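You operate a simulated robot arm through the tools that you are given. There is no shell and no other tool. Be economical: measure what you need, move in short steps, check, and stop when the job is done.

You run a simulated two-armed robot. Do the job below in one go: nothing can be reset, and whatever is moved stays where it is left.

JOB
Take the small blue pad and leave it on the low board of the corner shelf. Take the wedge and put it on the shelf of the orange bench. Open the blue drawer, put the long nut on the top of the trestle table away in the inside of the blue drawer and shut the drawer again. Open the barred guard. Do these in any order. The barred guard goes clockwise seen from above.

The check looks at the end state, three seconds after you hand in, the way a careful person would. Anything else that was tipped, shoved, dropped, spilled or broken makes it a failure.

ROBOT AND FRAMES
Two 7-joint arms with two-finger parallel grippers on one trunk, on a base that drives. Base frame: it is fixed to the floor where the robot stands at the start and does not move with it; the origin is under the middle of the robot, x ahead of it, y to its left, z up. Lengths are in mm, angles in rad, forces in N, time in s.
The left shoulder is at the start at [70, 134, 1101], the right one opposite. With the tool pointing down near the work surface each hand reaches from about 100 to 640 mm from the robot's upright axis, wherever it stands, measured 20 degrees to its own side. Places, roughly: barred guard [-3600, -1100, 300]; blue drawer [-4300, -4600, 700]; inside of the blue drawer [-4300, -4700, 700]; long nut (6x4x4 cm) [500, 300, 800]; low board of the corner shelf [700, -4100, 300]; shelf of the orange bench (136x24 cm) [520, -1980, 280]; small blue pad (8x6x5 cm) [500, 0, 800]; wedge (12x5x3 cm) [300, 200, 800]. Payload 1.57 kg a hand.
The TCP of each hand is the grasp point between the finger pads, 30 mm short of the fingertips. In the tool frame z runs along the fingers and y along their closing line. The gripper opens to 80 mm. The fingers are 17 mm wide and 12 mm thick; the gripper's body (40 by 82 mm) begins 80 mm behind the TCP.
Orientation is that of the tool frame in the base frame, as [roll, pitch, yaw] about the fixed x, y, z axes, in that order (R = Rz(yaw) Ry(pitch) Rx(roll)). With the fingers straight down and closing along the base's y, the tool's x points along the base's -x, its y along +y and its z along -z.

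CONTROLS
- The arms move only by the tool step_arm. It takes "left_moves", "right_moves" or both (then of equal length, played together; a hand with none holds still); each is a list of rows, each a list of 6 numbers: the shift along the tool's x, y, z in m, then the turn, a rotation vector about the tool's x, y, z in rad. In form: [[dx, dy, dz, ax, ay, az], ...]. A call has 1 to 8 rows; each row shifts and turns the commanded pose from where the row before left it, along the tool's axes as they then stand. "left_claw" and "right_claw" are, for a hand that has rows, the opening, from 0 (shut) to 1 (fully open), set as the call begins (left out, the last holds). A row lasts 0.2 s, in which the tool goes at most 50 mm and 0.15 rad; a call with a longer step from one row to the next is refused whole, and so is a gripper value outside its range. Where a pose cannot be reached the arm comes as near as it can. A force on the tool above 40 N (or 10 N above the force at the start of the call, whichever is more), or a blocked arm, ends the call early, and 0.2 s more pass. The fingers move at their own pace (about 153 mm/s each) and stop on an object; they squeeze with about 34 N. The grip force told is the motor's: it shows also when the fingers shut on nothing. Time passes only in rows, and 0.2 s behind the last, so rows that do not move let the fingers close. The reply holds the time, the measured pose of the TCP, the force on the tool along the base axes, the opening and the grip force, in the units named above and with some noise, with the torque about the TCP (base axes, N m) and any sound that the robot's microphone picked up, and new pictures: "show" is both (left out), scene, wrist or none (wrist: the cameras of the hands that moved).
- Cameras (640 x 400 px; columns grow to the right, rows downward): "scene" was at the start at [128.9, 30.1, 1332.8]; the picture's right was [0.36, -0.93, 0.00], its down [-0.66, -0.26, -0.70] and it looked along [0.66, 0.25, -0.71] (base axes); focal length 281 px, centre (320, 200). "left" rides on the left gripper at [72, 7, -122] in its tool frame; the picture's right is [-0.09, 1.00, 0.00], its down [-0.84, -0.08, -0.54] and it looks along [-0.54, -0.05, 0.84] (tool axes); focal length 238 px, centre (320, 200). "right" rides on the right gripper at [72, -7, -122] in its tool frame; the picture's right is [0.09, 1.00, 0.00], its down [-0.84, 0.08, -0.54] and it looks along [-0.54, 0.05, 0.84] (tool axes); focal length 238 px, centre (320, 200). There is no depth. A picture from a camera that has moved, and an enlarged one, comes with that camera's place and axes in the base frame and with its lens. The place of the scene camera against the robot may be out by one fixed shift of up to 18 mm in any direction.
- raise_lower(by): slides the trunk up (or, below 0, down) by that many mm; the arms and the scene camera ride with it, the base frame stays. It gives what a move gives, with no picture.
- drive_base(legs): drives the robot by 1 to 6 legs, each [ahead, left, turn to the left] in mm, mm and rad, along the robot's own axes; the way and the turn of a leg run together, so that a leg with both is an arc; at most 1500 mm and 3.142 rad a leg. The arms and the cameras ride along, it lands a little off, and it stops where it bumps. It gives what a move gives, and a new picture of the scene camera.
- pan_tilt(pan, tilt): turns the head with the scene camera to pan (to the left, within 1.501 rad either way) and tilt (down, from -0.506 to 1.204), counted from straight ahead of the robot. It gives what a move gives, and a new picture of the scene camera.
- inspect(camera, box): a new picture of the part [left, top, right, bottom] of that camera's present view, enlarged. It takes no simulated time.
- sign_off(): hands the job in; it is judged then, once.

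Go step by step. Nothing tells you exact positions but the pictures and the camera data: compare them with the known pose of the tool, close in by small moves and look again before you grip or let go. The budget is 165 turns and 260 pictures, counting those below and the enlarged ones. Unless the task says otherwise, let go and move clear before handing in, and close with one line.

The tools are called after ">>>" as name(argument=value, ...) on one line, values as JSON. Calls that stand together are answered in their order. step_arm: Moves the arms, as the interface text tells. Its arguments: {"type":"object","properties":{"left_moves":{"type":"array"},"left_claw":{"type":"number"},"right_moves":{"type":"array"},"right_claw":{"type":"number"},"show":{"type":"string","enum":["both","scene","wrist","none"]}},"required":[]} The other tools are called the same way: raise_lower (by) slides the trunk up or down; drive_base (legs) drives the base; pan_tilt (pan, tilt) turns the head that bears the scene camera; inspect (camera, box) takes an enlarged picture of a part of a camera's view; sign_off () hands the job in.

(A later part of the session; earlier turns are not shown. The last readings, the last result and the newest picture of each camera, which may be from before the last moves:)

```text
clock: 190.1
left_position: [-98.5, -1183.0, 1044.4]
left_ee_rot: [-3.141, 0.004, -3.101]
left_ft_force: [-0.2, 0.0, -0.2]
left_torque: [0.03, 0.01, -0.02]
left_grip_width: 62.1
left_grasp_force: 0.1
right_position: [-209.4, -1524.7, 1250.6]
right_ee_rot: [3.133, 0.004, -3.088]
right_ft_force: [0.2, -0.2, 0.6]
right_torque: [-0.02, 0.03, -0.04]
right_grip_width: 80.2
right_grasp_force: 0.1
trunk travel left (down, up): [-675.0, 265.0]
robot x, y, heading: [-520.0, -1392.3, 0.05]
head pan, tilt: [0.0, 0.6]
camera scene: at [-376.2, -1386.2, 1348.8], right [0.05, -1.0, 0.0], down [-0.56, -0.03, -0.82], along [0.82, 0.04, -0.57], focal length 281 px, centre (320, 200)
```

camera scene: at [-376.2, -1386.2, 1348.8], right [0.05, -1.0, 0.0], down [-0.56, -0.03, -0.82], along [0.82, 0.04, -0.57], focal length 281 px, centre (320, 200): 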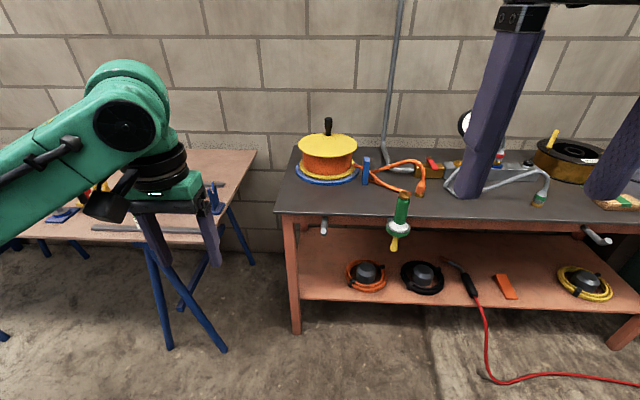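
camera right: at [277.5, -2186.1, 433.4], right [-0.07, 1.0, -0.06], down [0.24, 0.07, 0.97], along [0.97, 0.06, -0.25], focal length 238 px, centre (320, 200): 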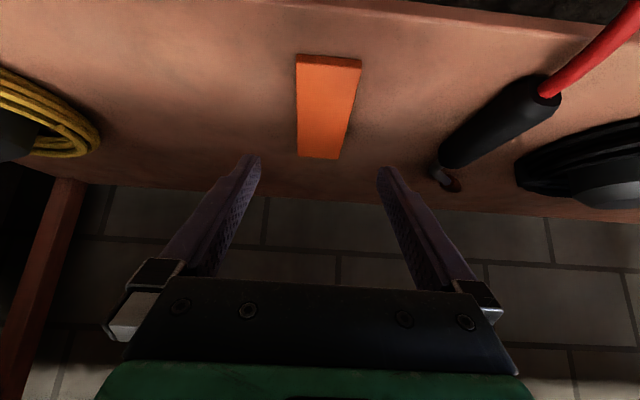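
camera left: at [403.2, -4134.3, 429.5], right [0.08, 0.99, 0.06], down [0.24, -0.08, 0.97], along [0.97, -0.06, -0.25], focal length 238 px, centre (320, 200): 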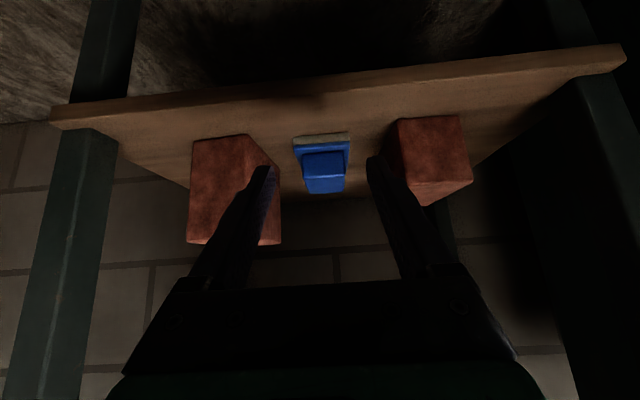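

>>> drive_base(legs=[[0, 0, -0.05], [40, 800, 0], [40, 750, 0]])

>>> step_arm(right_moves=[[0, -0.01, 0.045, 0, 0, 0], [0, -0.01, 0.045, 0, 0, 0], [0, -0.01, 0.045, 0, 0, 0], [0, -0.01, 0.045, 0, 0, 0]], show="none")

>>> pan_tilt(pan=0.2, tilt=0.7)

```text
clock: 198.5
left_position: [-24.1, 354.5, 1045.4]
left_ee_rot: [3.14, 0.002, -3.136]
left_ft_force: [0.0, 0.5, 0.4]
left_torque: [-0.03, 0.01, 0.01]
left_grip_width: 62.3
left_grasp_force: 0.1
right_position: [-147.8, 18.2, 1251.6]
right_ee_rot: [3.133, 0.005, -3.125]
right_ft_force: [-0.3, -0.2, -0.4]
right_torque: [-0.01, 0.01, -0.02]
right_grip_width: 79.9
right_grasp_force: 0.0
trunk travel left (down, up): [-675.0, 265.0]
robot x, y, heading: [-452.7, 158.0, 0.016]
head pan, tilt: [0.0, 0.6]
camera scene: at [-310.4, 162.6, 1348.8], right [0.01, -1.0, 0.0], down [-0.56, -0.01, -0.83], along [0.82, 0.01, -0.56], focal length 281 px, centre (320, 200)
```

scene: 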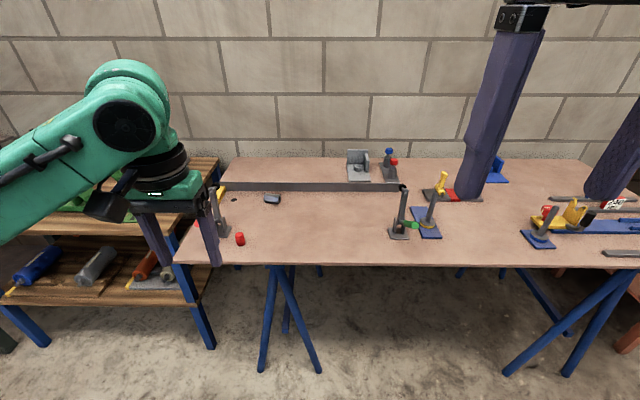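

```text
clock: 199.5
left_position: [-23.3, 354.6, 1045.5]
left_ee_rot: [3.14, 0.002, -3.136]
left_ft_force: [0.8, -1.5, 0.7]
left_torque: [0.02, 0.0, -0.02]
left_grip_width: 62.3
left_grasp_force: 0.0
right_position: [-146.5, -21.0, 1068.8]
right_ee_rot: [3.132, 0.006, -3.126]
right_ft_force: [0.1, -0.2, -1.0]
right_torque: [0.04, 0.04, 0.01]
right_grip_width: 80.2
right_grasp_force: 0.0
trunk travel left (down, up): [-675.0, 265.0]
robot x, y, heading: [-451.5, 160.0, 0.013]
head pan, tilt: [0.0, 0.6]
```

```text
clock: 200.2
left_position: [-24.5, 355.4, 1045.0]
left_ee_rot: [3.14, 0.004, -3.136]
left_ft_force: [-0.3, 0.1, -0.3]
left_torque: [0.0, 0.03, -0.02]
left_grip_width: 62.4
left_grasp_force: 0.1
right_position: [-148.5, -20.1, 1069.6]
right_ee_rot: [3.131, 0.005, -3.127]
right_ft_force: [0.3, -0.5, 0.6]
right_torque: [-0.01, 0.01, 0.02]
right_grip_width: 80.2
right_grasp_force: 0.1
trunk travel left (down, up): [-675.0, 265.0]
robot x, y, heading: [-450.3, 160.0, 0.012]
head pan, tilt: [0.201, 0.7]
camera scene: at [-315.8, 180.0, 1340.2], right [0.21, -0.98, 0.0], down [-0.63, -0.14, -0.77], along [0.75, 0.16, -0.64], focal length 281 px, centre (320, 200)
```

scene: 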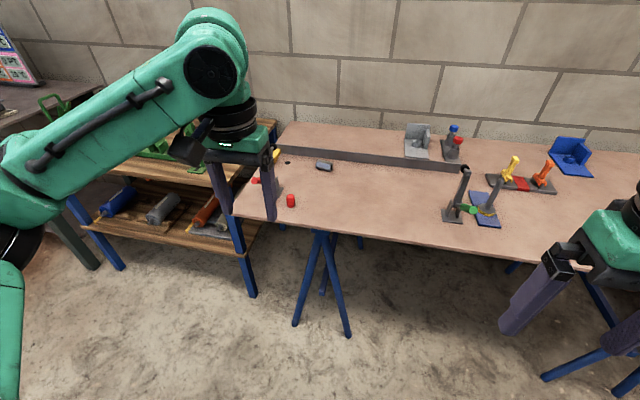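

>>> drive_base(legs=[[440, 0, -0.012]])

>>> step_arm(left_moves=[[-0.03, 0, 0.045, 0, 0, 0], [-0.03, 0, 0.03, 0, 0, 0]], left_claw=1.0, show="wrist")

>>> inspect(camera="left", box=[220, 60, 420, 200])

```text
clock: 202.9
left_position: [420.7, 356.7, 1044.9]
left_ee_rot: [-3.141, 0.004, 3.138]
left_ft_force: [0.4, 0.1, 0.9]
left_torque: [0.05, 0.02, 0.0]
left_grip_width: 62.3
left_grasp_force: 0.1
right_position: [293.6, -18.7, 1068.6]
right_ee_rot: [3.135, 0.005, -3.135]
right_ft_force: [0.2, 0.2, -1.0]
right_torque: [0.01, -0.03, -0.02]
right_grip_width: 80.0
right_grasp_force: 0.0
trunk travel left (down, up): [-675.0, 265.0]
robot x, y, heading: [-8.3, 166.3, 0.006]
head pan, tilt: [0.201, 0.7]
camera scene: at [127.4, 183.4, 1340.2], right [0.21, -0.98, 0.0], down [-0.63, -0.13, -0.77], along [0.75, 0.16, -0.64], focal length 281 px, centre (320, 200)
```

scene: 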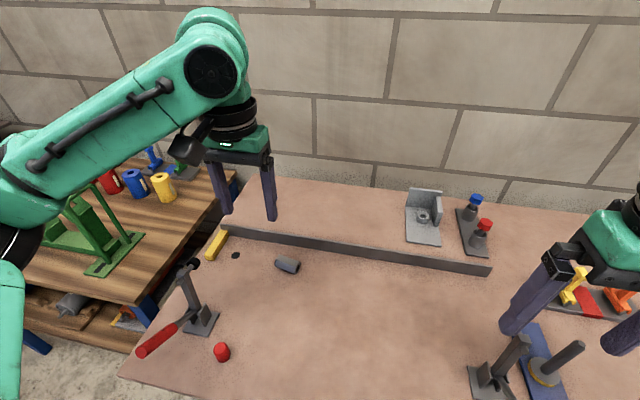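

```text
refused: row 1 steps farther than a row can; nothing moved
```

```text
2.86 times, centred on (320, 130) of left
camera zoom: at [348.8, 363.1, 1166.9], right [0.1, 1.0, 0.0], down [0.83, -0.08, 0.54], along [0.54, -0.05, -0.84], focal length 681 px, centre (320, 400)
```

zoom: 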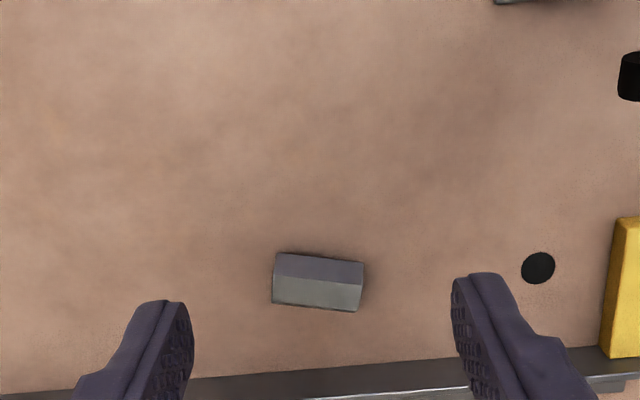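

>>> step_arm(left_moves=[[-0.0188, -0.002, 0.035, 0, 0, 0], [-0.0188, -0.002, 0.035, 0, 0, 0], [-0.0188, -0.002, 0.035, 0, 0, 0], [-0.0188, -0.002, 0.035, 0, 0, 0], [-0.0188, -0.002, 0.035, 0, 0, 0], [0, 0, 0, 0, 0, 0.113], [0, 0, 0, 0, 0, 0.113]], left_claw=1.0, show="wrist")

>>> inspect(camera="left", box=[220, 100, 420, 240])

```text
clock: 204.5
left_position: [515.5, 345.6, 870.9]
left_ee_rot: [3.141, 0.003, 2.91]
left_ft_force: [0.4, -0.1, 0.7]
left_torque: [0.01, 0.0, -0.02]
left_grip_width: 80.1
left_grasp_force: 0.0
right_position: [293.5, -18.2, 1068.6]
right_ee_rot: [3.134, 0.006, -3.134]
right_ft_force: [0.2, -0.2, -0.5]
right_torque: [0.0, 0.03, -0.02]
right_grip_width: 80.0
right_grasp_force: 0.2
trunk travel left (down, up): [-675.0, 265.0]
robot x, y, heading: [-11.6, 163.3, 0.01]
head pan, tilt: [0.201, 0.7]
camera left: at [448.2, 367.1, 991.7], right [0.32, 0.95, 0.0], down [0.8, -0.27, 0.54], along [0.52, -0.17, -0.84], focal length 238 px, centre (320, 200)
```

left: 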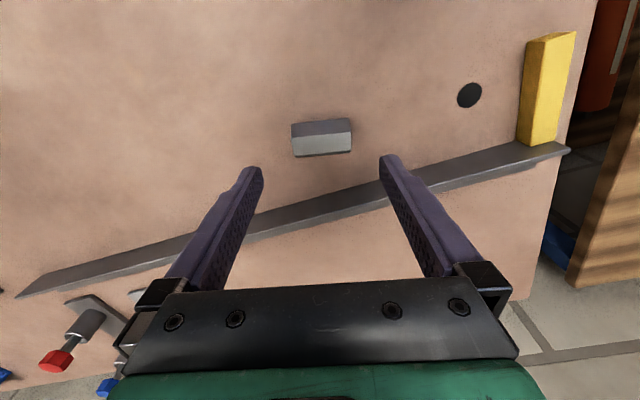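

```text
2.86 times, centred on (320, 170) of left
camera zoom: at [448.2, 367.1, 991.7], right [0.32, 0.95, 0.0], down [0.8, -0.27, 0.54], along [0.52, -0.17, -0.84], focal length 681 px, centre (320, 286)
```

zoom: 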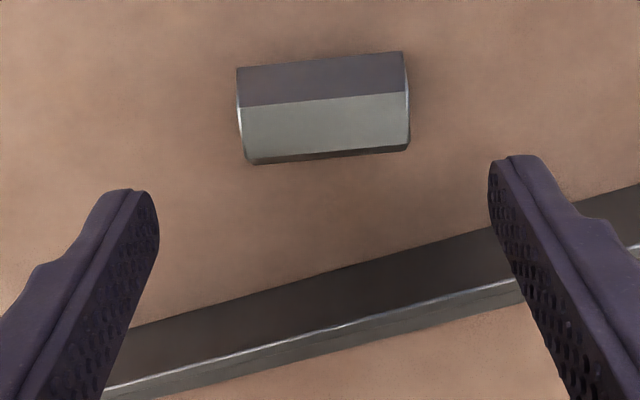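

Aligned with the nut at [518,346]. Descend to grip height.

>>> step_arm(left_moves=[[-0.0025, 0, 0.044, 0, 0, 0], [0, 0, 0.042, 0, 0, 0], [0, 0, 0, 0, 0, 0]], show="wrist")

```text
clock: 205.3
left_position: [518.4, 340.8, 785.3]
left_ee_rot: [3.141, 0.003, 2.913]
left_ft_force: [-0.5, -0.2, 0.0]
left_torque: [0.0, 0.01, 0.01]
left_grip_width: 80.1
left_grasp_force: 0.1
right_position: [293.0, -18.7, 1068.2]
right_ee_rot: [3.133, 0.005, -3.135]
right_ft_force: [0.1, 0.4, -0.2]
right_torque: [0.04, 0.03, 0.03]
right_grip_width: 80.1
right_grasp_force: 0.0
trunk travel left (down, up): [-675.0, 265.0]
robot x, y, heading: [-10.1, 163.3, 0.009]
head pan, tilt: [0.201, 0.7]
camera left: at [449.2, 363.3, 907.6], right [0.32, 0.95, 0.0], down [0.8, -0.27, 0.54], along [0.52, -0.17, -0.84], focal length 238 px, centre (320, 200)
```

left: 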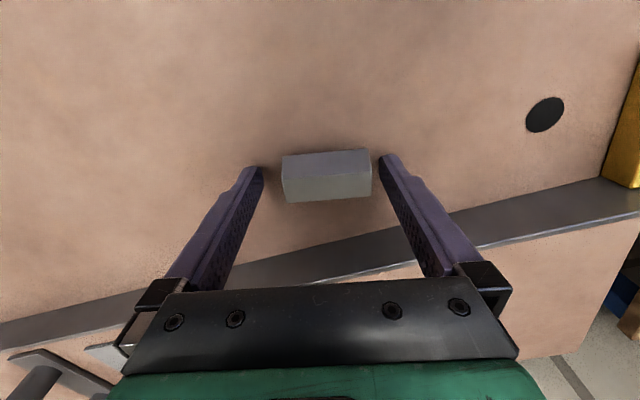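

>>> step_arm(left_moves=[[0, 0.0045, 0.0, 0, 0, 0]], show="none")

>>> step_arm(left_moves=[[0, 0, 0, 0, 0, 0], [0, 0, 0, 0, 0, 0], [0, 0, 0, 0, 0, 0]], left_claw=0, show="none")

>>> step_arm(left_moves=[[0, 0, -0.02, 0, 0, 0], [0, 0, -0.04, 0, 0, 0], [0, 0, -0.045, 0, 0, 0], [0, 0, -0.045, 0, 0, 0], [0, 0, -0.045, 0, 0, 0], [0, 0, -0.045, 0, 0, 0]], show="wrist")

```text
clock: 205.7
left_position: [517.5, 347.5, 784.9]
left_ee_rot: [3.14, 0.001, 2.912]
left_ft_force: [0.1, 0.1, -0.2]
left_torque: [0.0, 0.02, 0.03]
left_grip_width: 80.0
left_grasp_force: 0.0
right_position: [293.3, -18.4, 1069.2]
right_ee_rot: [3.133, 0.006, -3.133]
right_ft_force: [0.1, -1.2, 0.2]
right_torque: [-0.01, 0.0, 0.03]
right_grip_width: 79.7
right_grasp_force: 0.1
trunk travel left (down, up): [-675.0, 265.0]
robot x, y, heading: [-13.8, 163.5, 0.008]
head pan, tilt: [0.201, 0.7]
```

```text
clock: 206.5
left_position: [518.0, 348.2, 786.6]
left_ee_rot: [3.142, 0.003, 2.912]
left_ft_force: [-0.4, -0.1, -0.6]
left_torque: [-0.07, 0.07, -0.01]
left_grip_width: 54.7
left_grasp_force: 33.6
right_position: [292.4, -18.7, 1069.4]
right_ee_rot: [3.133, 0.006, -3.135]
right_ft_force: [0.0, 0.9, -0.2]
right_torque: [0.0, 0.0, 0.0]
right_grip_width: 80.1
right_grasp_force: 0.0
trunk travel left (down, up): [-675.0, 265.0]
robot x, y, heading: [-5.9, 164.2, 0.006]
head pan, tilt: [0.201, 0.7]
```

```text
clock: 207.9
left_position: [517.7, 349.4, 1028.5]
left_ee_rot: [-3.141, 0.0, 2.911]
left_ft_force: [0.1, -0.5, -2.2]
left_torque: [0.02, -0.01, -0.03]
left_grip_width: 54.4
left_grasp_force: 34.6
right_position: [293.2, -19.7, 1069.5]
right_ee_rot: [3.132, 0.005, -3.133]
right_ft_force: [-0.5, -0.8, 1.0]
right_torque: [-0.01, -0.01, -0.02]
right_grip_width: 80.0
right_grasp_force: 0.1
trunk travel left (down, up): [-675.0, 265.0]
robot x, y, heading: [-9.7, 162.5, 0.007]
head pan, tilt: [0.201, 0.7]
camera left: at [449.4, 371.5, 1150.2], right [0.32, 0.95, 0.0], down [0.8, -0.27, 0.54], along [0.52, -0.17, -0.84], focal length 238 px, centre (320, 200)
```

left: 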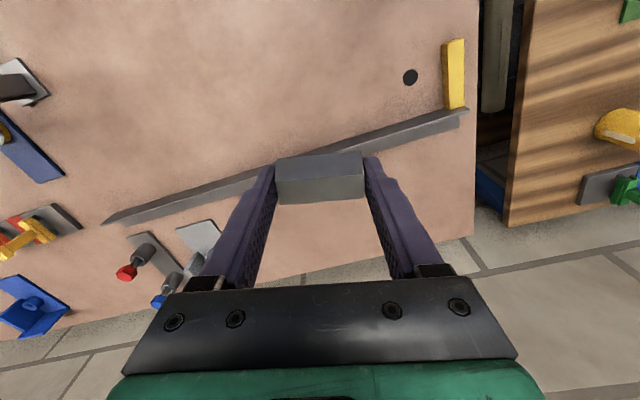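

The nut is held. Pull in, back off and turn around to see where the guard and drawer are.

>>> step_arm(left_moves=[[0.04, 0, -0.01, 0, 0, 0], [0.04, 0, -0.01, 0, 0, 0], [0.04, 0, 0, 0, 0, 0]], show="none")

>>> drive_base(legs=[[-600, 0, 0], [0, 0, 1.57], [0, 0, 1.57]])

>>> pan_tilt(pan=0.4, tilt=0.25)

```text
clock: 208.7
left_position: [398.5, 381.3, 1045.2]
left_ee_rot: [-3.139, 0.004, 2.913]
left_ft_force: [0.3, 0.2, -2.1]
left_torque: [-0.01, -0.02, 0.02]
left_grip_width: 54.4
left_grasp_force: 34.2
right_position: [292.6, -17.6, 1069.0]
right_ee_rot: [3.133, 0.004, -3.135]
right_ft_force: [0.1, 0.2, 0.4]
right_torque: [0.01, -0.04, -0.02]
right_grip_width: 79.9
right_grasp_force: 0.1
trunk travel left (down, up): [-675.0, 265.0]
robot x, y, heading: [-6.5, 164.2, 0.004]
head pan, tilt: [0.201, 0.7]
```

```text
clock: 219.6
left_position: [-1019.1, -34.9, 1045.3]
left_ee_rot: [-3.141, 0.0, -0.276]
left_ft_force: [0.2, -0.3, -3.4]
left_torque: [-0.01, -0.01, 0.01]
left_grip_width: 54.6
left_grasp_force: 34.3
right_position: [-895.2, 356.7, 1069.0]
right_ee_rot: [3.133, 0.005, -0.04]
right_ft_force: [0.7, -0.3, 1.5]
right_torque: [0.0, 0.01, 0.01]
right_grip_width: 80.1
right_grasp_force: 0.2
trunk travel left (down, up): [-675.0, 265.0]
robot x, y, heading: [-599.2, 162.0, 3.106]
head pan, tilt: [0.201, 0.7]
camera scene: at [-732.6, 149.5, 1340.1], right [-0.16, 0.99, 0.0], down [0.64, 0.1, -0.76], along [-0.76, -0.12, -0.64], focal length 281 px, centre (320, 200)
```

scene: 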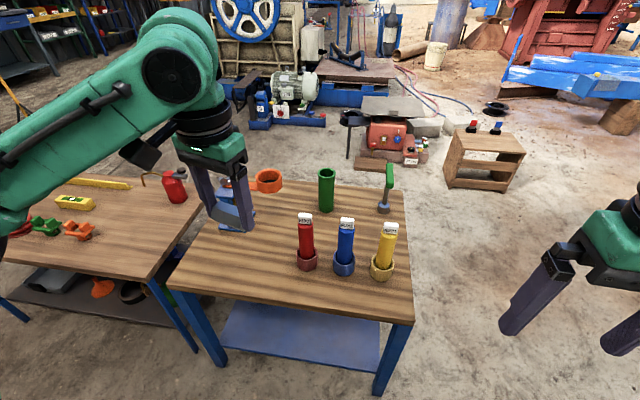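

```text
clock: 220.5
left_position: [-1020.9, -35.4, 1046.1]
left_ee_rot: [3.141, 0.002, -0.278]
left_ft_force: [0.4, -0.9, -2.8]
left_torque: [0.02, 0.02, -0.02]
left_grip_width: 54.5
left_grasp_force: 33.8
right_position: [-894.1, 358.1, 1068.9]
right_ee_rot: [3.132, 0.006, -0.04]
right_ft_force: [0.6, 0.1, 0.0]
right_torque: [0.02, 0.0, 0.0]
right_grip_width: 80.0
right_grasp_force: 0.1
trunk travel left (down, up): [-675.0, 265.0]
robot x, y, heading: [-601.4, 160.9, 3.098]
head pan, tilt: [0.4, 0.25]
camera scene: at [-736.3, 130.3, 1380.9], right [-0.35, 0.94, 0.0], down [0.23, 0.09, -0.97], along [-0.91, -0.34, -0.25], focal length 281 px, centre (320, 200)
```

scene: 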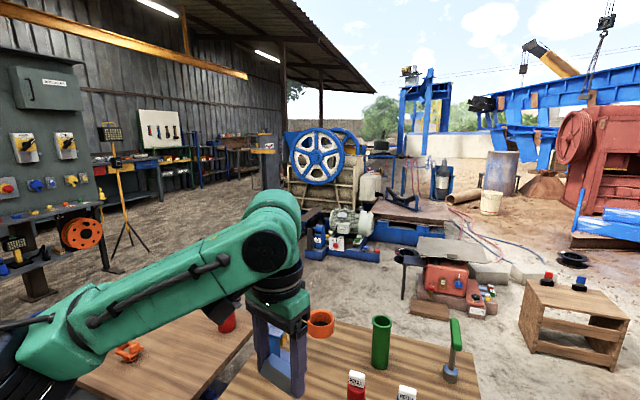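

>>> inspect(camera="scene", box=[240, 120, 460, 300])

>>> inspect(camera="scene", box=[80, 100, 280, 220])

```text
2.22 times, centred on (350, 210) of scene
camera zoom: at [-736.3, 130.3, 1380.9], right [-0.35, 0.94, 0.0], down [0.23, 0.09, -0.97], along [-0.91, -0.34, -0.25], focal length 625 px, centre (253, 178)
```

zoom: 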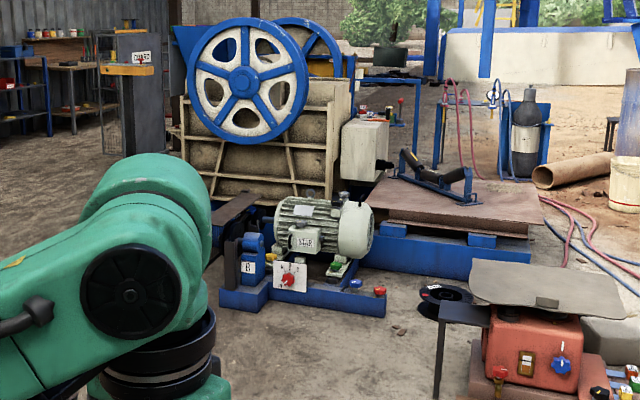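

```text
3.20 times, centred on (180, 160) of scene
camera zoom: at [-736.3, 130.3, 1380.9], right [-0.35, 0.94, 0.0], down [0.23, 0.09, -0.97], along [-0.91, -0.34, -0.25], focal length 901 px, centre (768, 328)
```

zoom: 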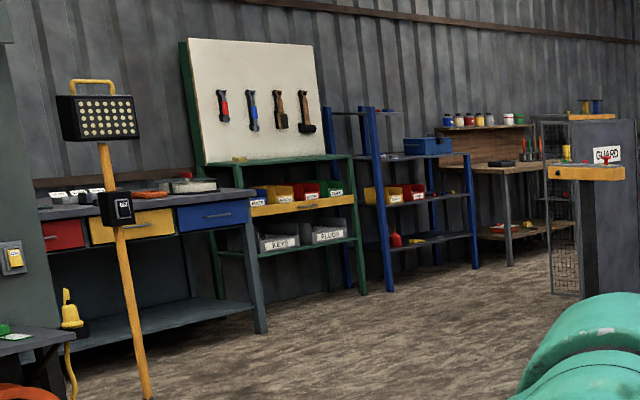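

The guard area is by the motor set beyond the tables; the blue drawer is in the dark bench at the back wall. I'll go round the south side of the tables.

>>> drive_base(legs=[[-150, 0, 0.035], [0, 950, 0], [0, 950, 0]])

```text
clock: 231.1
left_position: [-916.6, -1968.0, 1045.4]
left_ee_rot: [3.141, 0.003, -0.273]
left_ft_force: [0.8, 1.3, -2.3]
left_torque: [0.01, -0.04, -0.03]
left_grip_width: 54.5
left_grasp_force: 34.1
right_position: [-794.2, -1575.0, 1068.5]
right_ee_rot: [3.133, 0.005, -0.036]
right_ft_force: [-0.7, 0.0, -0.4]
right_torque: [0.01, 0.02, 0.01]
right_grip_width: 79.9
right_grasp_force: 0.1
trunk travel left (down, up): [-675.0, 265.0]
robot x, y, heading: [-505.6, -1774.8, 3.108]
head pan, tilt: [0.4, 0.25]
camera scene: at [-634.6, -1801.5, 1381.0], right [-0.36, 0.93, 0.0], down [0.23, 0.09, -0.97], along [-0.91, -0.34, -0.25], focal length 281 px, centre (320, 200)
```

scene: 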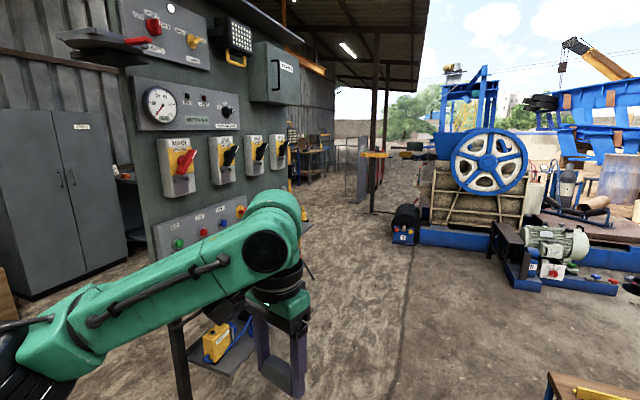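

>>> drive_base(legs=[[0, 100, 0.034], [700, 0, 0], [600, 0, 0]])

>>> pan_tilt(pan=-0.4, tilt=0.35)

```text
clock: 238.6
left_position: [-2194.9, -2065.0, 1045.8]
left_ee_rot: [3.141, 0.004, -0.259]
left_ft_force: [0.1, 0.7, -3.3]
left_torque: [-0.02, -0.02, 0.03]
left_grip_width: 54.6
left_grasp_force: 33.6
right_position: [-2076.1, -1670.5, 1068.6]
right_ee_rot: [3.132, 0.006, -0.02]
right_ft_force: [-0.4, 0.5, -0.3]
right_torque: [0.0, -0.01, -0.02]
right_grip_width: 79.9
right_grasp_force: 0.0
trunk travel left (down, up): [-675.0, 265.0]
robot x, y, heading: [-1780.4, -1861.9, 3.116]
head pan, tilt: [0.4, 0.25]
camera scene: at [-1914.2, -1895.7, 1381.0], right [-0.37, 0.93, 0.0], down [0.23, 0.09, -0.97], along [-0.9, -0.36, -0.25], focal length 281 px, centre (320, 200)
```

scene: 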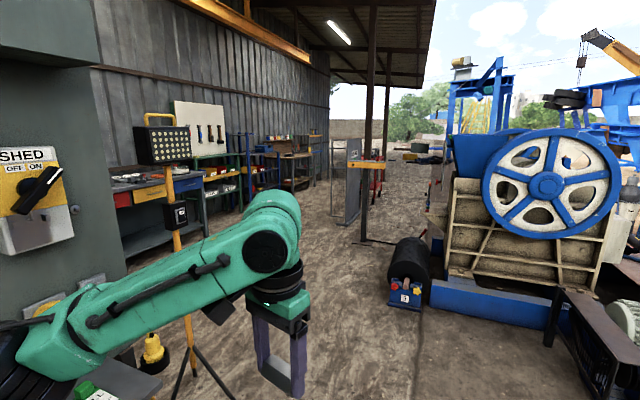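

```text
clock: 239.7
left_position: [-2194.8, -2064.5, 1045.4]
left_ee_rot: [-3.141, 0.002, -0.259]
left_ft_force: [0.9, 0.7, -2.0]
left_torque: [-0.02, -0.01, 0.02]
left_grip_width: 54.4
left_grasp_force: 34.2
right_position: [-2076.1, -1670.4, 1068.5]
right_ee_rot: [3.133, 0.006, -0.021]
right_ft_force: [-0.3, 0.6, 0.1]
right_torque: [0.01, 0.0, 0.01]
right_grip_width: 79.9
right_grasp_force: 0.0
trunk travel left (down, up): [-675.0, 265.0]
robot x, y, heading: [-1781.3, -1863.7, 3.121]
head pan, tilt: [-0.4, 0.351]
camera scene: at [-1912.8, -1823.2, 1371.5], right [0.41, 0.91, 0.0], down [0.31, -0.14, -0.94], along [-0.86, 0.38, -0.34], focal length 281 px, centre (320, 200)
```

scene: 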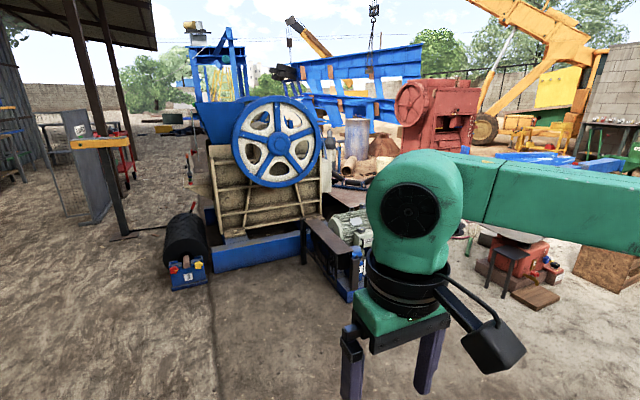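

>>> inspect(camera="scene", box=[270, 190, 400, 320])

```text
3.08 times, centred on (335, 255) of scene
camera zoom: at [-1912.8, -1823.2, 1371.5], right [0.41, 0.91, 0.0], down [0.31, -0.14, -0.94], along [-0.86, 0.38, -0.34], focal length 866 px, centre (274, 31)
```

zoom: 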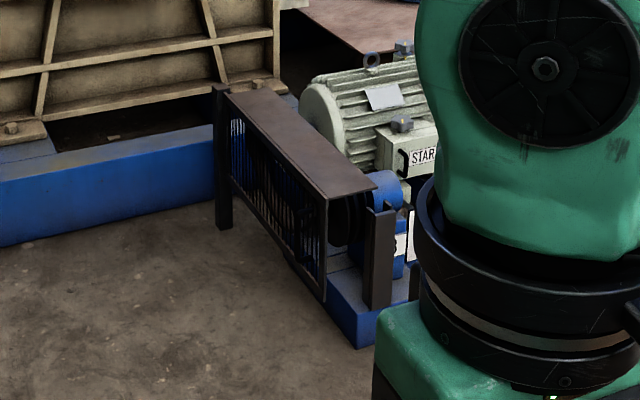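

The barred guard is the slatted panel along x from a far post at x≈-3930 to a free end at x≈-3337, y≈-1090, so its free end swings toward -y. I drive up to it and face it.

>>> drive_base(legs=[[700, 0, 0.02], [700, 0, 0], [0, 0, -1.57]])

>>> pan_tilt(pan=0.15, tilt=0.8)

```text
clock: 250.9
left_position: [-3395.5, -1449.8, 1044.7]
left_ee_rot: [-3.141, 0.001, -1.811]
left_ft_force: [0.3, 0.5, -2.6]
left_torque: [-0.02, 0.04, 0.01]
left_grip_width: 54.4
left_grasp_force: 34.1
right_position: [-2999.2, -1561.5, 1068.7]
right_ee_rot: [3.133, 0.006, -1.576]
right_ft_force: [0.2, 0.7, 0.1]
right_torque: [0.0, 0.02, -0.02]
right_grip_width: 80.0
right_grasp_force: 0.0
trunk travel left (down, up): [-675.0, 265.0]
robot x, y, heading: [-3187.8, -1858.8, 1.566]
head pan, tilt: [-0.4, 0.351]
camera scene: at [-3145.3, -1724.0, 1371.5], right [0.92, -0.39, 0.0], down [-0.14, -0.32, -0.94], along [0.37, 0.86, -0.34], focal length 281 px, centre (320, 200)
```

scene: 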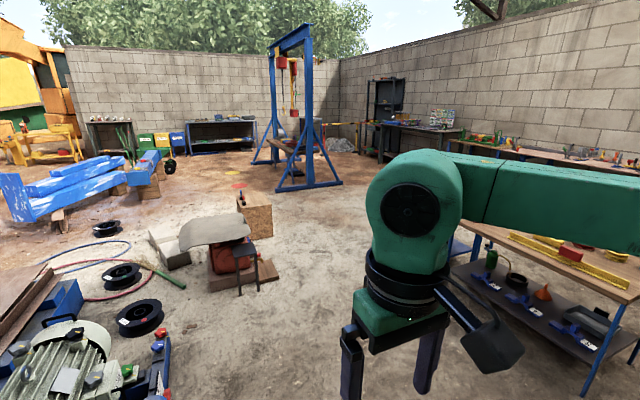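

```text
clock: 251.8
left_position: [-3394.7, -1449.8, 1045.8]
left_ee_rot: [3.141, 0.002, -1.812]
left_ft_force: [0.8, -0.3, -2.2]
left_torque: [0.0, 0.0, -0.01]
left_grip_width: 54.4
left_grasp_force: 33.3
right_position: [-2998.5, -1559.4, 1068.4]
right_ee_rot: [3.133, 0.006, -1.577]
right_ft_force: [0.5, -0.5, -0.4]
right_torque: [-0.01, -0.02, 0.0]
right_grip_width: 79.8
right_grasp_force: 0.2
trunk travel left (down, up): [-675.0, 265.0]
robot x, y, heading: [-3182.8, -1860.7, 1.566]
head pan, tilt: [0.15, 0.799]
camera scene: at [-3193.5, -1729.8, 1331.9], right [0.99, 0.14, 0.0], down [0.1, -0.71, -0.7], along [-0.1, 0.69, -0.72], focal length 281 px, centre (320, 200)
```

scene: 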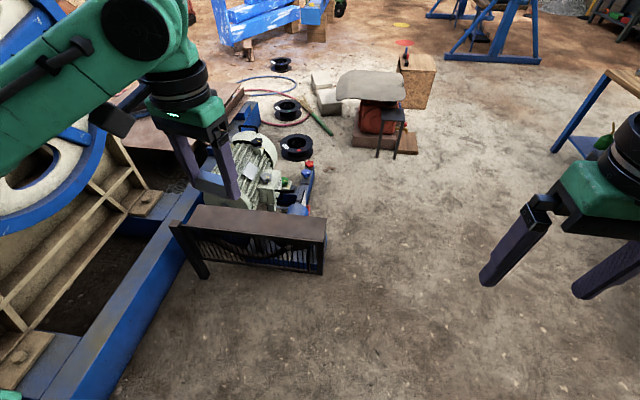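

>>> inspect(camera="scene", box=[150, 180, 350, 300])

```text
3.20 times, centred on (250, 240) of scene
camera zoom: at [-3193.5, -1729.8, 1331.9], right [0.99, 0.14, 0.0], down [0.1, -0.71, -0.7], along [-0.1, 0.69, -0.72], focal length 901 px, centre (544, 72)
```

zoom: 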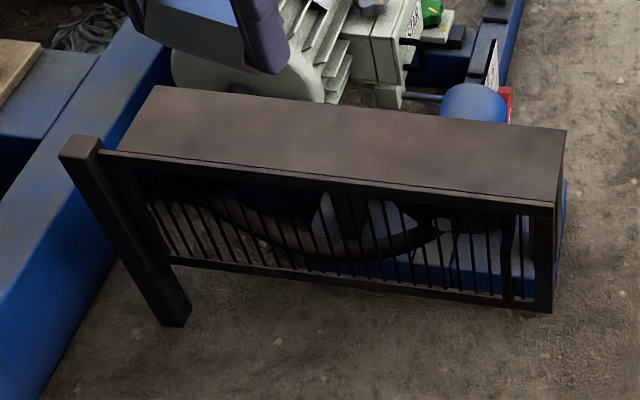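

The guard has its hinge post at x≈-3880 and a thicker vertical bar near the free end at x≈-3320, z 185–430. I move over, lower the trunk and look at it closely with the right hand.

>>> step_arm(left_moves=[[0.04, 0.01, 0, 0, 0, 0], [0.04, 0.01, 0, 0, 0, 0], [0.04, 0.01, 0, 0, 0, 0]], show="none")

>>> drive_base(legs=[[0, 217, 0]])

>>> raise_lower(by=-400)

>>> pan_tilt(pan=-0.1, tilt=0.75)

```text
clock: 252.7
left_position: [-3452.0, -1564.3, 1046.7]
left_ee_rot: [-3.141, 0.003, -1.814]
left_ft_force: [0.2, 0.3, -1.7]
left_torque: [0.0, 0.0, 0.0]
left_grip_width: 54.7
left_grasp_force: 34.1
right_position: [-2997.7, -1562.3, 1070.1]
right_ee_rot: [3.134, 0.006, -1.576]
right_ft_force: [0.9, -1.2, 0.1]
right_torque: [0.02, -0.03, -0.02]
right_grip_width: 79.9
right_grasp_force: 0.1
trunk travel left (down, up): [-675.0, 265.0]
robot x, y, heading: [-3184.5, -1861.4, 1.567]
head pan, tilt: [0.15, 0.799]
```

```text
clock: 254.3
left_position: [-3671.0, -1559.3, 1045.9]
left_ee_rot: [3.141, 0.002, -1.815]
left_ft_force: [-0.2, 0.4, -2.4]
left_torque: [-0.04, 0.01, -0.03]
left_grip_width: 54.6
left_grasp_force: 34.3
right_position: [-3217.0, -1560.2, 1068.6]
right_ee_rot: [3.133, 0.006, -1.58]
right_ft_force: [0.0, 0.3, 0.5]
right_torque: [0.01, 0.0, -0.01]
right_grip_width: 79.8
right_grasp_force: 0.1
trunk travel left (down, up): [-675.0, 265.0]
robot x, y, heading: [-3407.5, -1857.2, 1.564]
head pan, tilt: [0.15, 0.799]
camera scene: at [-3411.4, -1728.5, 1331.9], right [0.99, 0.14, 0.0], down [0.1, -0.71, -0.7], along [-0.1, 0.69, -0.72], focal length 281 px, centre (320, 200)
```

scene: 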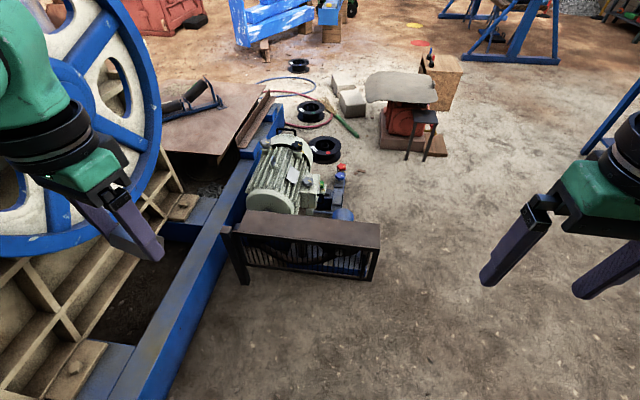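

```text
clock: 258.2
left_position: [-3671.3, -1559.8, 646.1]
left_ee_rot: [3.141, 0.003, -1.816]
left_ft_force: [0.6, 0.1, -2.7]
left_torque: [0.0, -0.03, -0.02]
left_grip_width: 54.9
left_grasp_force: 34.0
right_position: [-3217.3, -1560.9, 669.6]
right_ee_rot: [3.134, 0.006, -1.577]
right_ft_force: [-0.6, 0.6, -1.2]
right_torque: [-0.02, 0.0, 0.0]
right_grip_width: 80.0
right_grasp_force: 0.1
trunk travel left (down, up): [-275.0, 665.0]
robot x, y, heading: [-3406.2, -1856.0, 1.562]
head pan, tilt: [0.15, 0.799]
```

```text
clock: 258.9
left_position: [-3671.4, -1560.1, 645.1]
left_ee_rot: [-3.141, 0.001, -1.818]
left_ft_force: [0.1, -0.7, -2.3]
left_torque: [-0.03, -0.02, 0.01]
left_grip_width: 54.6
left_grasp_force: 34.0
right_position: [-3216.5, -1559.8, 669.8]
right_ee_rot: [3.133, 0.006, -1.579]
right_ft_force: [-0.1, 0.0, -0.4]
right_torque: [0.01, -0.02, 0.01]
right_grip_width: 79.9
right_grasp_force: 0.0
trunk travel left (down, up): [-275.0, 665.0]
robot x, y, heading: [-3405.1, -1858.8, 1.563]
head pan, tilt: [-0.099, 0.75]
camera scene: at [-3392.1, -1726.0, 935.9], right [0.99, -0.11, 0.0], down [-0.07, -0.68, -0.73], along [0.08, 0.73, -0.68], focal length 281 px, centre (320, 200)
```

scene: 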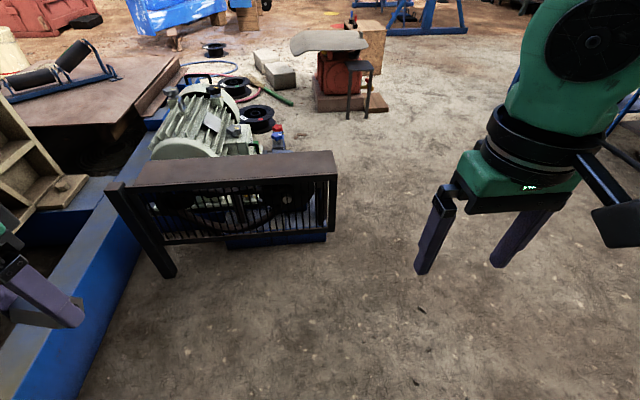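

>>> inspect(camera="scene", box=[100, 140, 360, 290])

>>> inspect(camera="scene", box=[270, 160, 350, 250])

```text
2.46 times, centred on (230, 215) of scene
camera zoom: at [-3392.1, -1726.0, 935.9], right [0.99, -0.11, 0.0], down [-0.07, -0.68, -0.73], along [0.08, 0.73, -0.68], focal length 693 px, centre (542, 163)
```

zoom: 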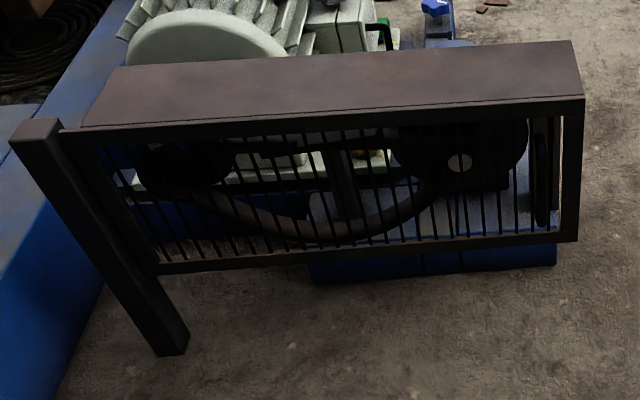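

```text
4.44 times, centred on (310, 205) of scene
camera zoom: at [-3392.1, -1726.0, 935.9], right [0.99, -0.11, 0.0], down [-0.07, -0.68, -0.73], along [0.08, 0.73, -0.68], focal length 1251 px, centre (364, 178)
```

zoom: 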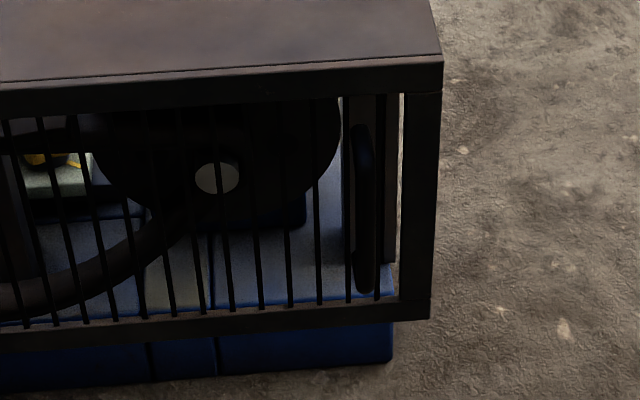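

There's a vertical handle rod standing off the panel near the free end, at about [-3325,-1120], z 260–410. I tilt the right hand forward and lower further.

>>> step_arm(right_moves=[[0, 0.02, 0, 0, -0.15, 0], [0, 0.02, 0, 0, -0.15, 0], [0, 0.02, 0, 0, -0.15, 0], [0, 0.02, 0, 0, -0.15, 0], [0, 0.02, 0, 0, -0.15, 0], [-0.0293, 0, 0.0273, 0, 0, 0], [-0.0293, 0, 0.0273, 0, 0, 0], [-0.0293, 0, 0.0273, 0, 0, 0]], right_claw=0.7, show="none")

>>> raise_lower(by=-250)

>>> drive_base(legs=[[100, 0, 0.008]])

```text
clock: 260.7
left_position: [-3671.7, -1559.2, 645.1]
left_ee_rot: [3.141, 0.001, -1.816]
left_ft_force: [0.5, 0.2, -3.0]
left_torque: [-0.04, -0.02, 0.02]
left_grip_width: 54.5
left_grasp_force: 33.8
right_position: [-3313.1, -1437.0, 668.5]
right_ee_rot: [3.131, 0.755, -1.584]
right_ft_force: [-0.3, 0.4, -0.4]
right_torque: [-0.03, 0.0, 0.03]
right_grip_width: 55.9
right_grasp_force: 0.0
trunk travel left (down, up): [-275.0, 665.0]
robot x, y, heading: [-3404.7, -1858.8, 1.563]
head pan, tilt: [-0.099, 0.75]
```

```text
clock: 263.3
left_position: [-3671.7, -1560.9, 395.6]
left_ee_rot: [3.14, 0.002, -1.815]
left_ft_force: [0.5, -0.2, -2.0]
left_torque: [-0.01, -0.01, 0.0]
left_grip_width: 54.6
left_grasp_force: 34.0
right_position: [-3313.8, -1438.8, 419.3]
right_ee_rot: [3.132, 0.754, -1.584]
right_ft_force: [-0.1, -0.7, -0.4]
right_torque: [-0.01, 0.01, 0.0]
right_grip_width: 56.0
right_grasp_force: 0.1
trunk travel left (down, up): [-25.0, 915.0]
robot x, y, heading: [-3402.8, -1859.1, 1.562]
head pan, tilt: [-0.099, 0.75]
```

```text
clock: 264.5
left_position: [-3674.4, -1463.4, 395.7]
left_ee_rot: [3.141, 0.001, -1.805]
left_ft_force: [0.0, 0.0, -3.2]
left_torque: [0.0, -0.01, 0.01]
left_grip_width: 54.5
left_grasp_force: 33.9
right_position: [-3316.0, -1337.1, 420.6]
right_ee_rot: [3.131, 0.754, -1.576]
right_ft_force: [0.6, 0.7, 0.0]
right_torque: [-0.03, -0.02, 0.03]
right_grip_width: 55.8
right_grasp_force: 0.1
trunk travel left (down, up): [-25.0, 915.0]
robot x, y, heading: [-3404.9, -1759.4, 1.577]
head pan, tilt: [-0.099, 0.75]
camera scene: at [-3392.9, -1626.5, 685.9], right [1.0, -0.1, 0.0], down [-0.07, -0.68, -0.73], along [0.07, 0.73, -0.68], focal length 281 px, centre (320, 200)
```

scene: 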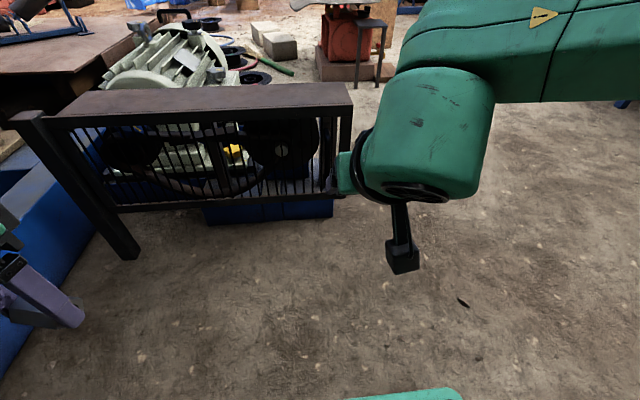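

Now I look through the right wrist camera at the handle.

>>> step_arm(right_moves=[[-0.0293, 0, 0.0273, 0, 0, 0], [0.017, 0, 0.018, 0, 0, 0]], show="wrist")

>>> inspect(camera="right", box=[220, 100, 420, 260])

```text
clock: 265.1
left_position: [-3674.5, -1463.6, 395.5]
left_ee_rot: [3.14, 0.003, -1.806]
left_ft_force: [-0.3, 0.3, -2.2]
left_torque: [0.0, -0.02, 0.0]
left_grip_width: 54.6
left_grasp_force: 34.3
right_position: [-3319.0, -1298.2, 394.6]
right_ee_rot: [3.13, 0.753, -1.573]
right_ft_force: [-0.3, -0.5, 0.6]
right_torque: [0.01, 0.04, 0.02]
right_grip_width: 56.1
right_grasp_force: 0.2
trunk travel left (down, up): [-25.0, 915.0]
robot x, y, heading: [-3403.1, -1761.7, 1.575]
head pan, tilt: [-0.099, 0.75]
camera right: at [-3311.7, -1433.5, 434.5], right [-1.0, -0.07, -0.05], down [-0.07, 0.24, 0.97], along [-0.05, 0.97, -0.24], focal length 238 px, centre (320, 200)
```

right: 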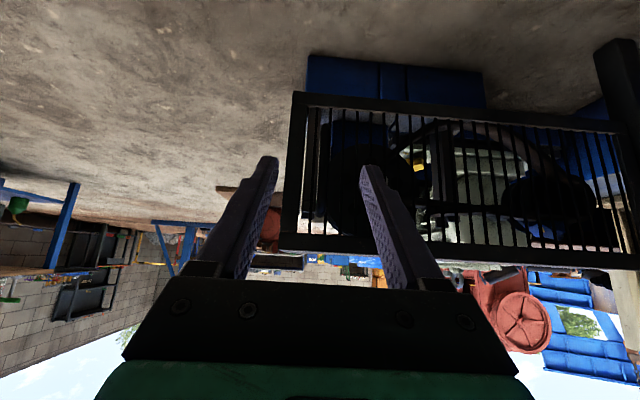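

```text
2.50 times, centred on (320, 180) of right
camera zoom: at [-3311.7, -1433.5, 434.5], right [-1.0, -0.07, -0.05], down [-0.07, 0.24, 0.97], along [-0.05, 0.97, -0.24], focal length 596 px, centre (320, 250)
```

zoom: 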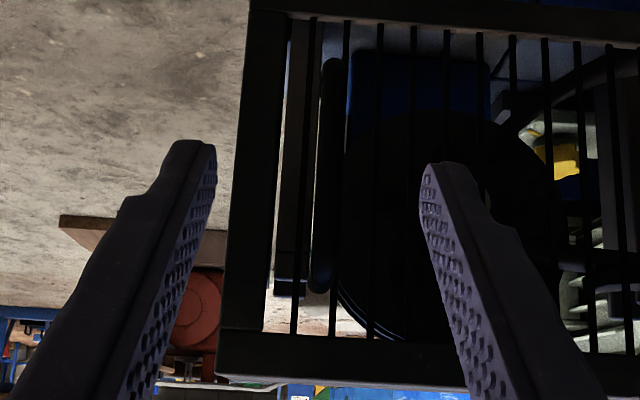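

>>> step_arm(right_moves=[[-0.0134, 0.0033, 0.0444, 0, 0, 0], [-0.0134, 0.0033, 0.0444, 0, 0, 0], [-0.0134, 0.0033, 0.0444, 0, 0, 0]])

>>> inspect(camera="right", box=[220, 80, 420, 240])

```text
clock: 265.9
left_position: [-3673.7, -1464.1, 394.2]
left_ee_rot: [3.141, 0.002, -1.804]
left_ft_force: [0.2, -0.9, -1.7]
left_torque: [0.01, -0.03, -0.03]
left_grip_width: 54.9
left_grasp_force: 33.9
right_position: [-3324.9, -1176.2, 328.6]
right_ee_rot: [3.13, 0.758, -1.575]
right_ft_force: [0.1, 0.4, 0.7]
right_torque: [-0.01, -0.02, 0.01]
right_grip_width: 56.0
right_grasp_force: 0.0
trunk travel left (down, up): [-25.0, 915.0]
robot x, y, heading: [-3400.5, -1760.1, 1.569]
head pan, tilt: [-0.099, 0.75]
camera scene: at [-3392.9, -1626.6, 685.9], right [1.0, -0.1, 0.0], down [-0.07, -0.68, -0.73], along [0.07, 0.73, -0.68], focal length 281 px, centre (320, 200)
camera right: at [-3317.7, -1312.0, 368.1], right [-1.0, -0.07, -0.05], down [-0.07, 0.24, 0.97], along [-0.05, 0.97, -0.24], focal length 238 px, centre (320, 200)
```

scene: 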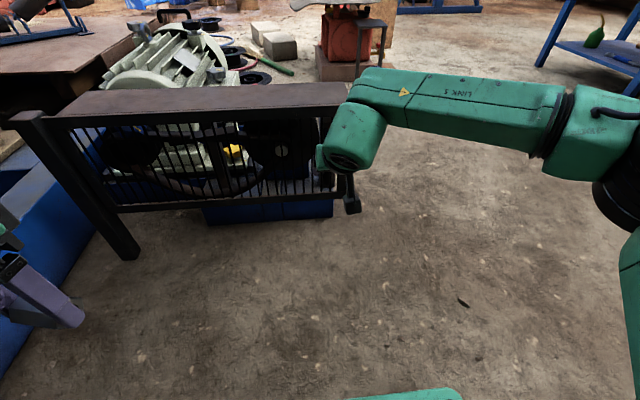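
right: 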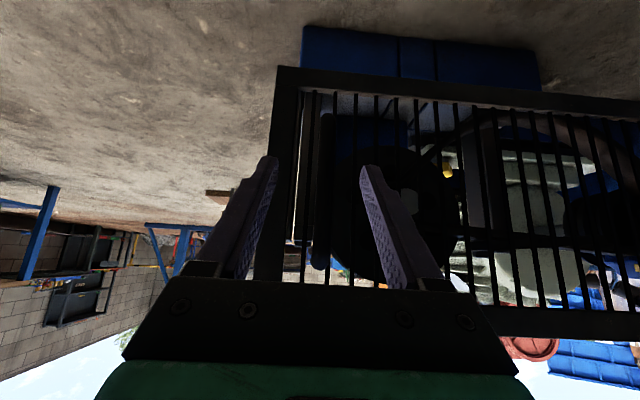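

```text
2.50 times, centred on (320, 160) of right
camera zoom: at [-3317.7, -1312.0, 368.1], right [-1.0, -0.07, -0.05], down [-0.07, 0.24, 0.97], along [-0.05, 0.97, -0.24], focal length 596 px, centre (320, 300)
```

zoom: 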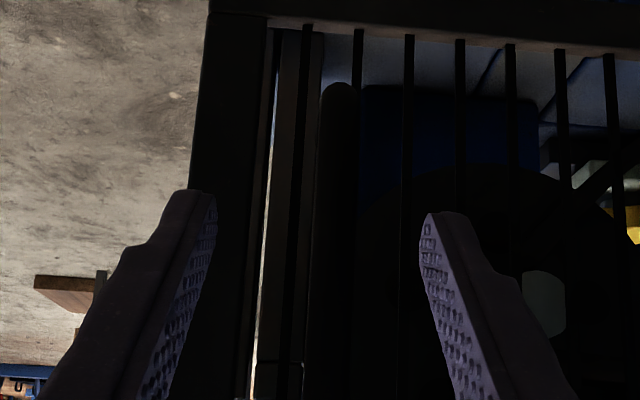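

The handle stands off about 55 mm and is now just between the fingertips. Move 12 mm forward and close.

>>> step_arm(right_moves=[[-0.0088, 0.003, 0.0082, 0, 0, 0]], show="none")

>>> step_arm(right_moves=[[0, 0, 0, 0, 0, 0], [0, 0, 0, 0, 0, 0], [0, 0, 0, 0, 0, 0]], right_claw=0, show="wrist")

```text
clock: 266.3
left_position: [-3673.1, -1463.5, 395.9]
left_ee_rot: [-3.141, 0.0, -1.806]
left_ft_force: [-0.6, -0.6, -2.3]
left_torque: [-0.02, -0.01, -0.04]
left_grip_width: 54.8
left_grasp_force: 33.9
right_position: [-3320.9, -1170.4, 330.0]
right_ee_rot: [3.129, 0.754, -1.574]
right_ft_force: [0.6, -0.4, 0.0]
right_torque: [-0.04, 0.0, 0.02]
right_grip_width: 55.9
right_grasp_force: 0.1
right hand out of reach, approached as far as the arm can: row 1
trunk travel left (down, up): [-25.0, 915.0]
robot x, y, heading: [-3402.6, -1757.2, 1.572]
head pan, tilt: [-0.099, 0.75]
```

```text
clock: 267.1
left_position: [-3674.8, -1462.5, 395.9]
left_ee_rot: [-3.141, 0.003, -1.807]
left_ft_force: [0.4, -0.2, -0.6]
left_torque: [0.0, 0.02, -0.03]
left_grip_width: 54.3
left_grasp_force: 34.5
right_position: [-3319.9, -1170.9, 329.6]
right_ee_rot: [3.129, 0.756, -1.576]
right_ft_force: [-0.4, 0.3, -0.8]
right_torque: [-0.03, 0.03, 0.0]
right_grip_width: 0.2
right_grasp_force: 20.7
trunk travel left (down, up): [-25.0, 915.0]
robot x, y, heading: [-3403.8, -1762.9, 1.568]
head pan, tilt: [-0.099, 0.75]
camera right: at [-3313.8, -1306.4, 369.1], right [-1.0, -0.07, -0.05], down [-0.07, 0.24, 0.97], along [-0.06, 0.97, -0.24], focal length 238 px, centre (320, 200)
```

right: 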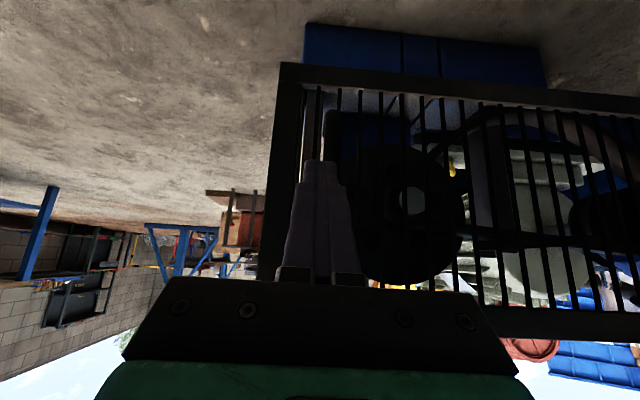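

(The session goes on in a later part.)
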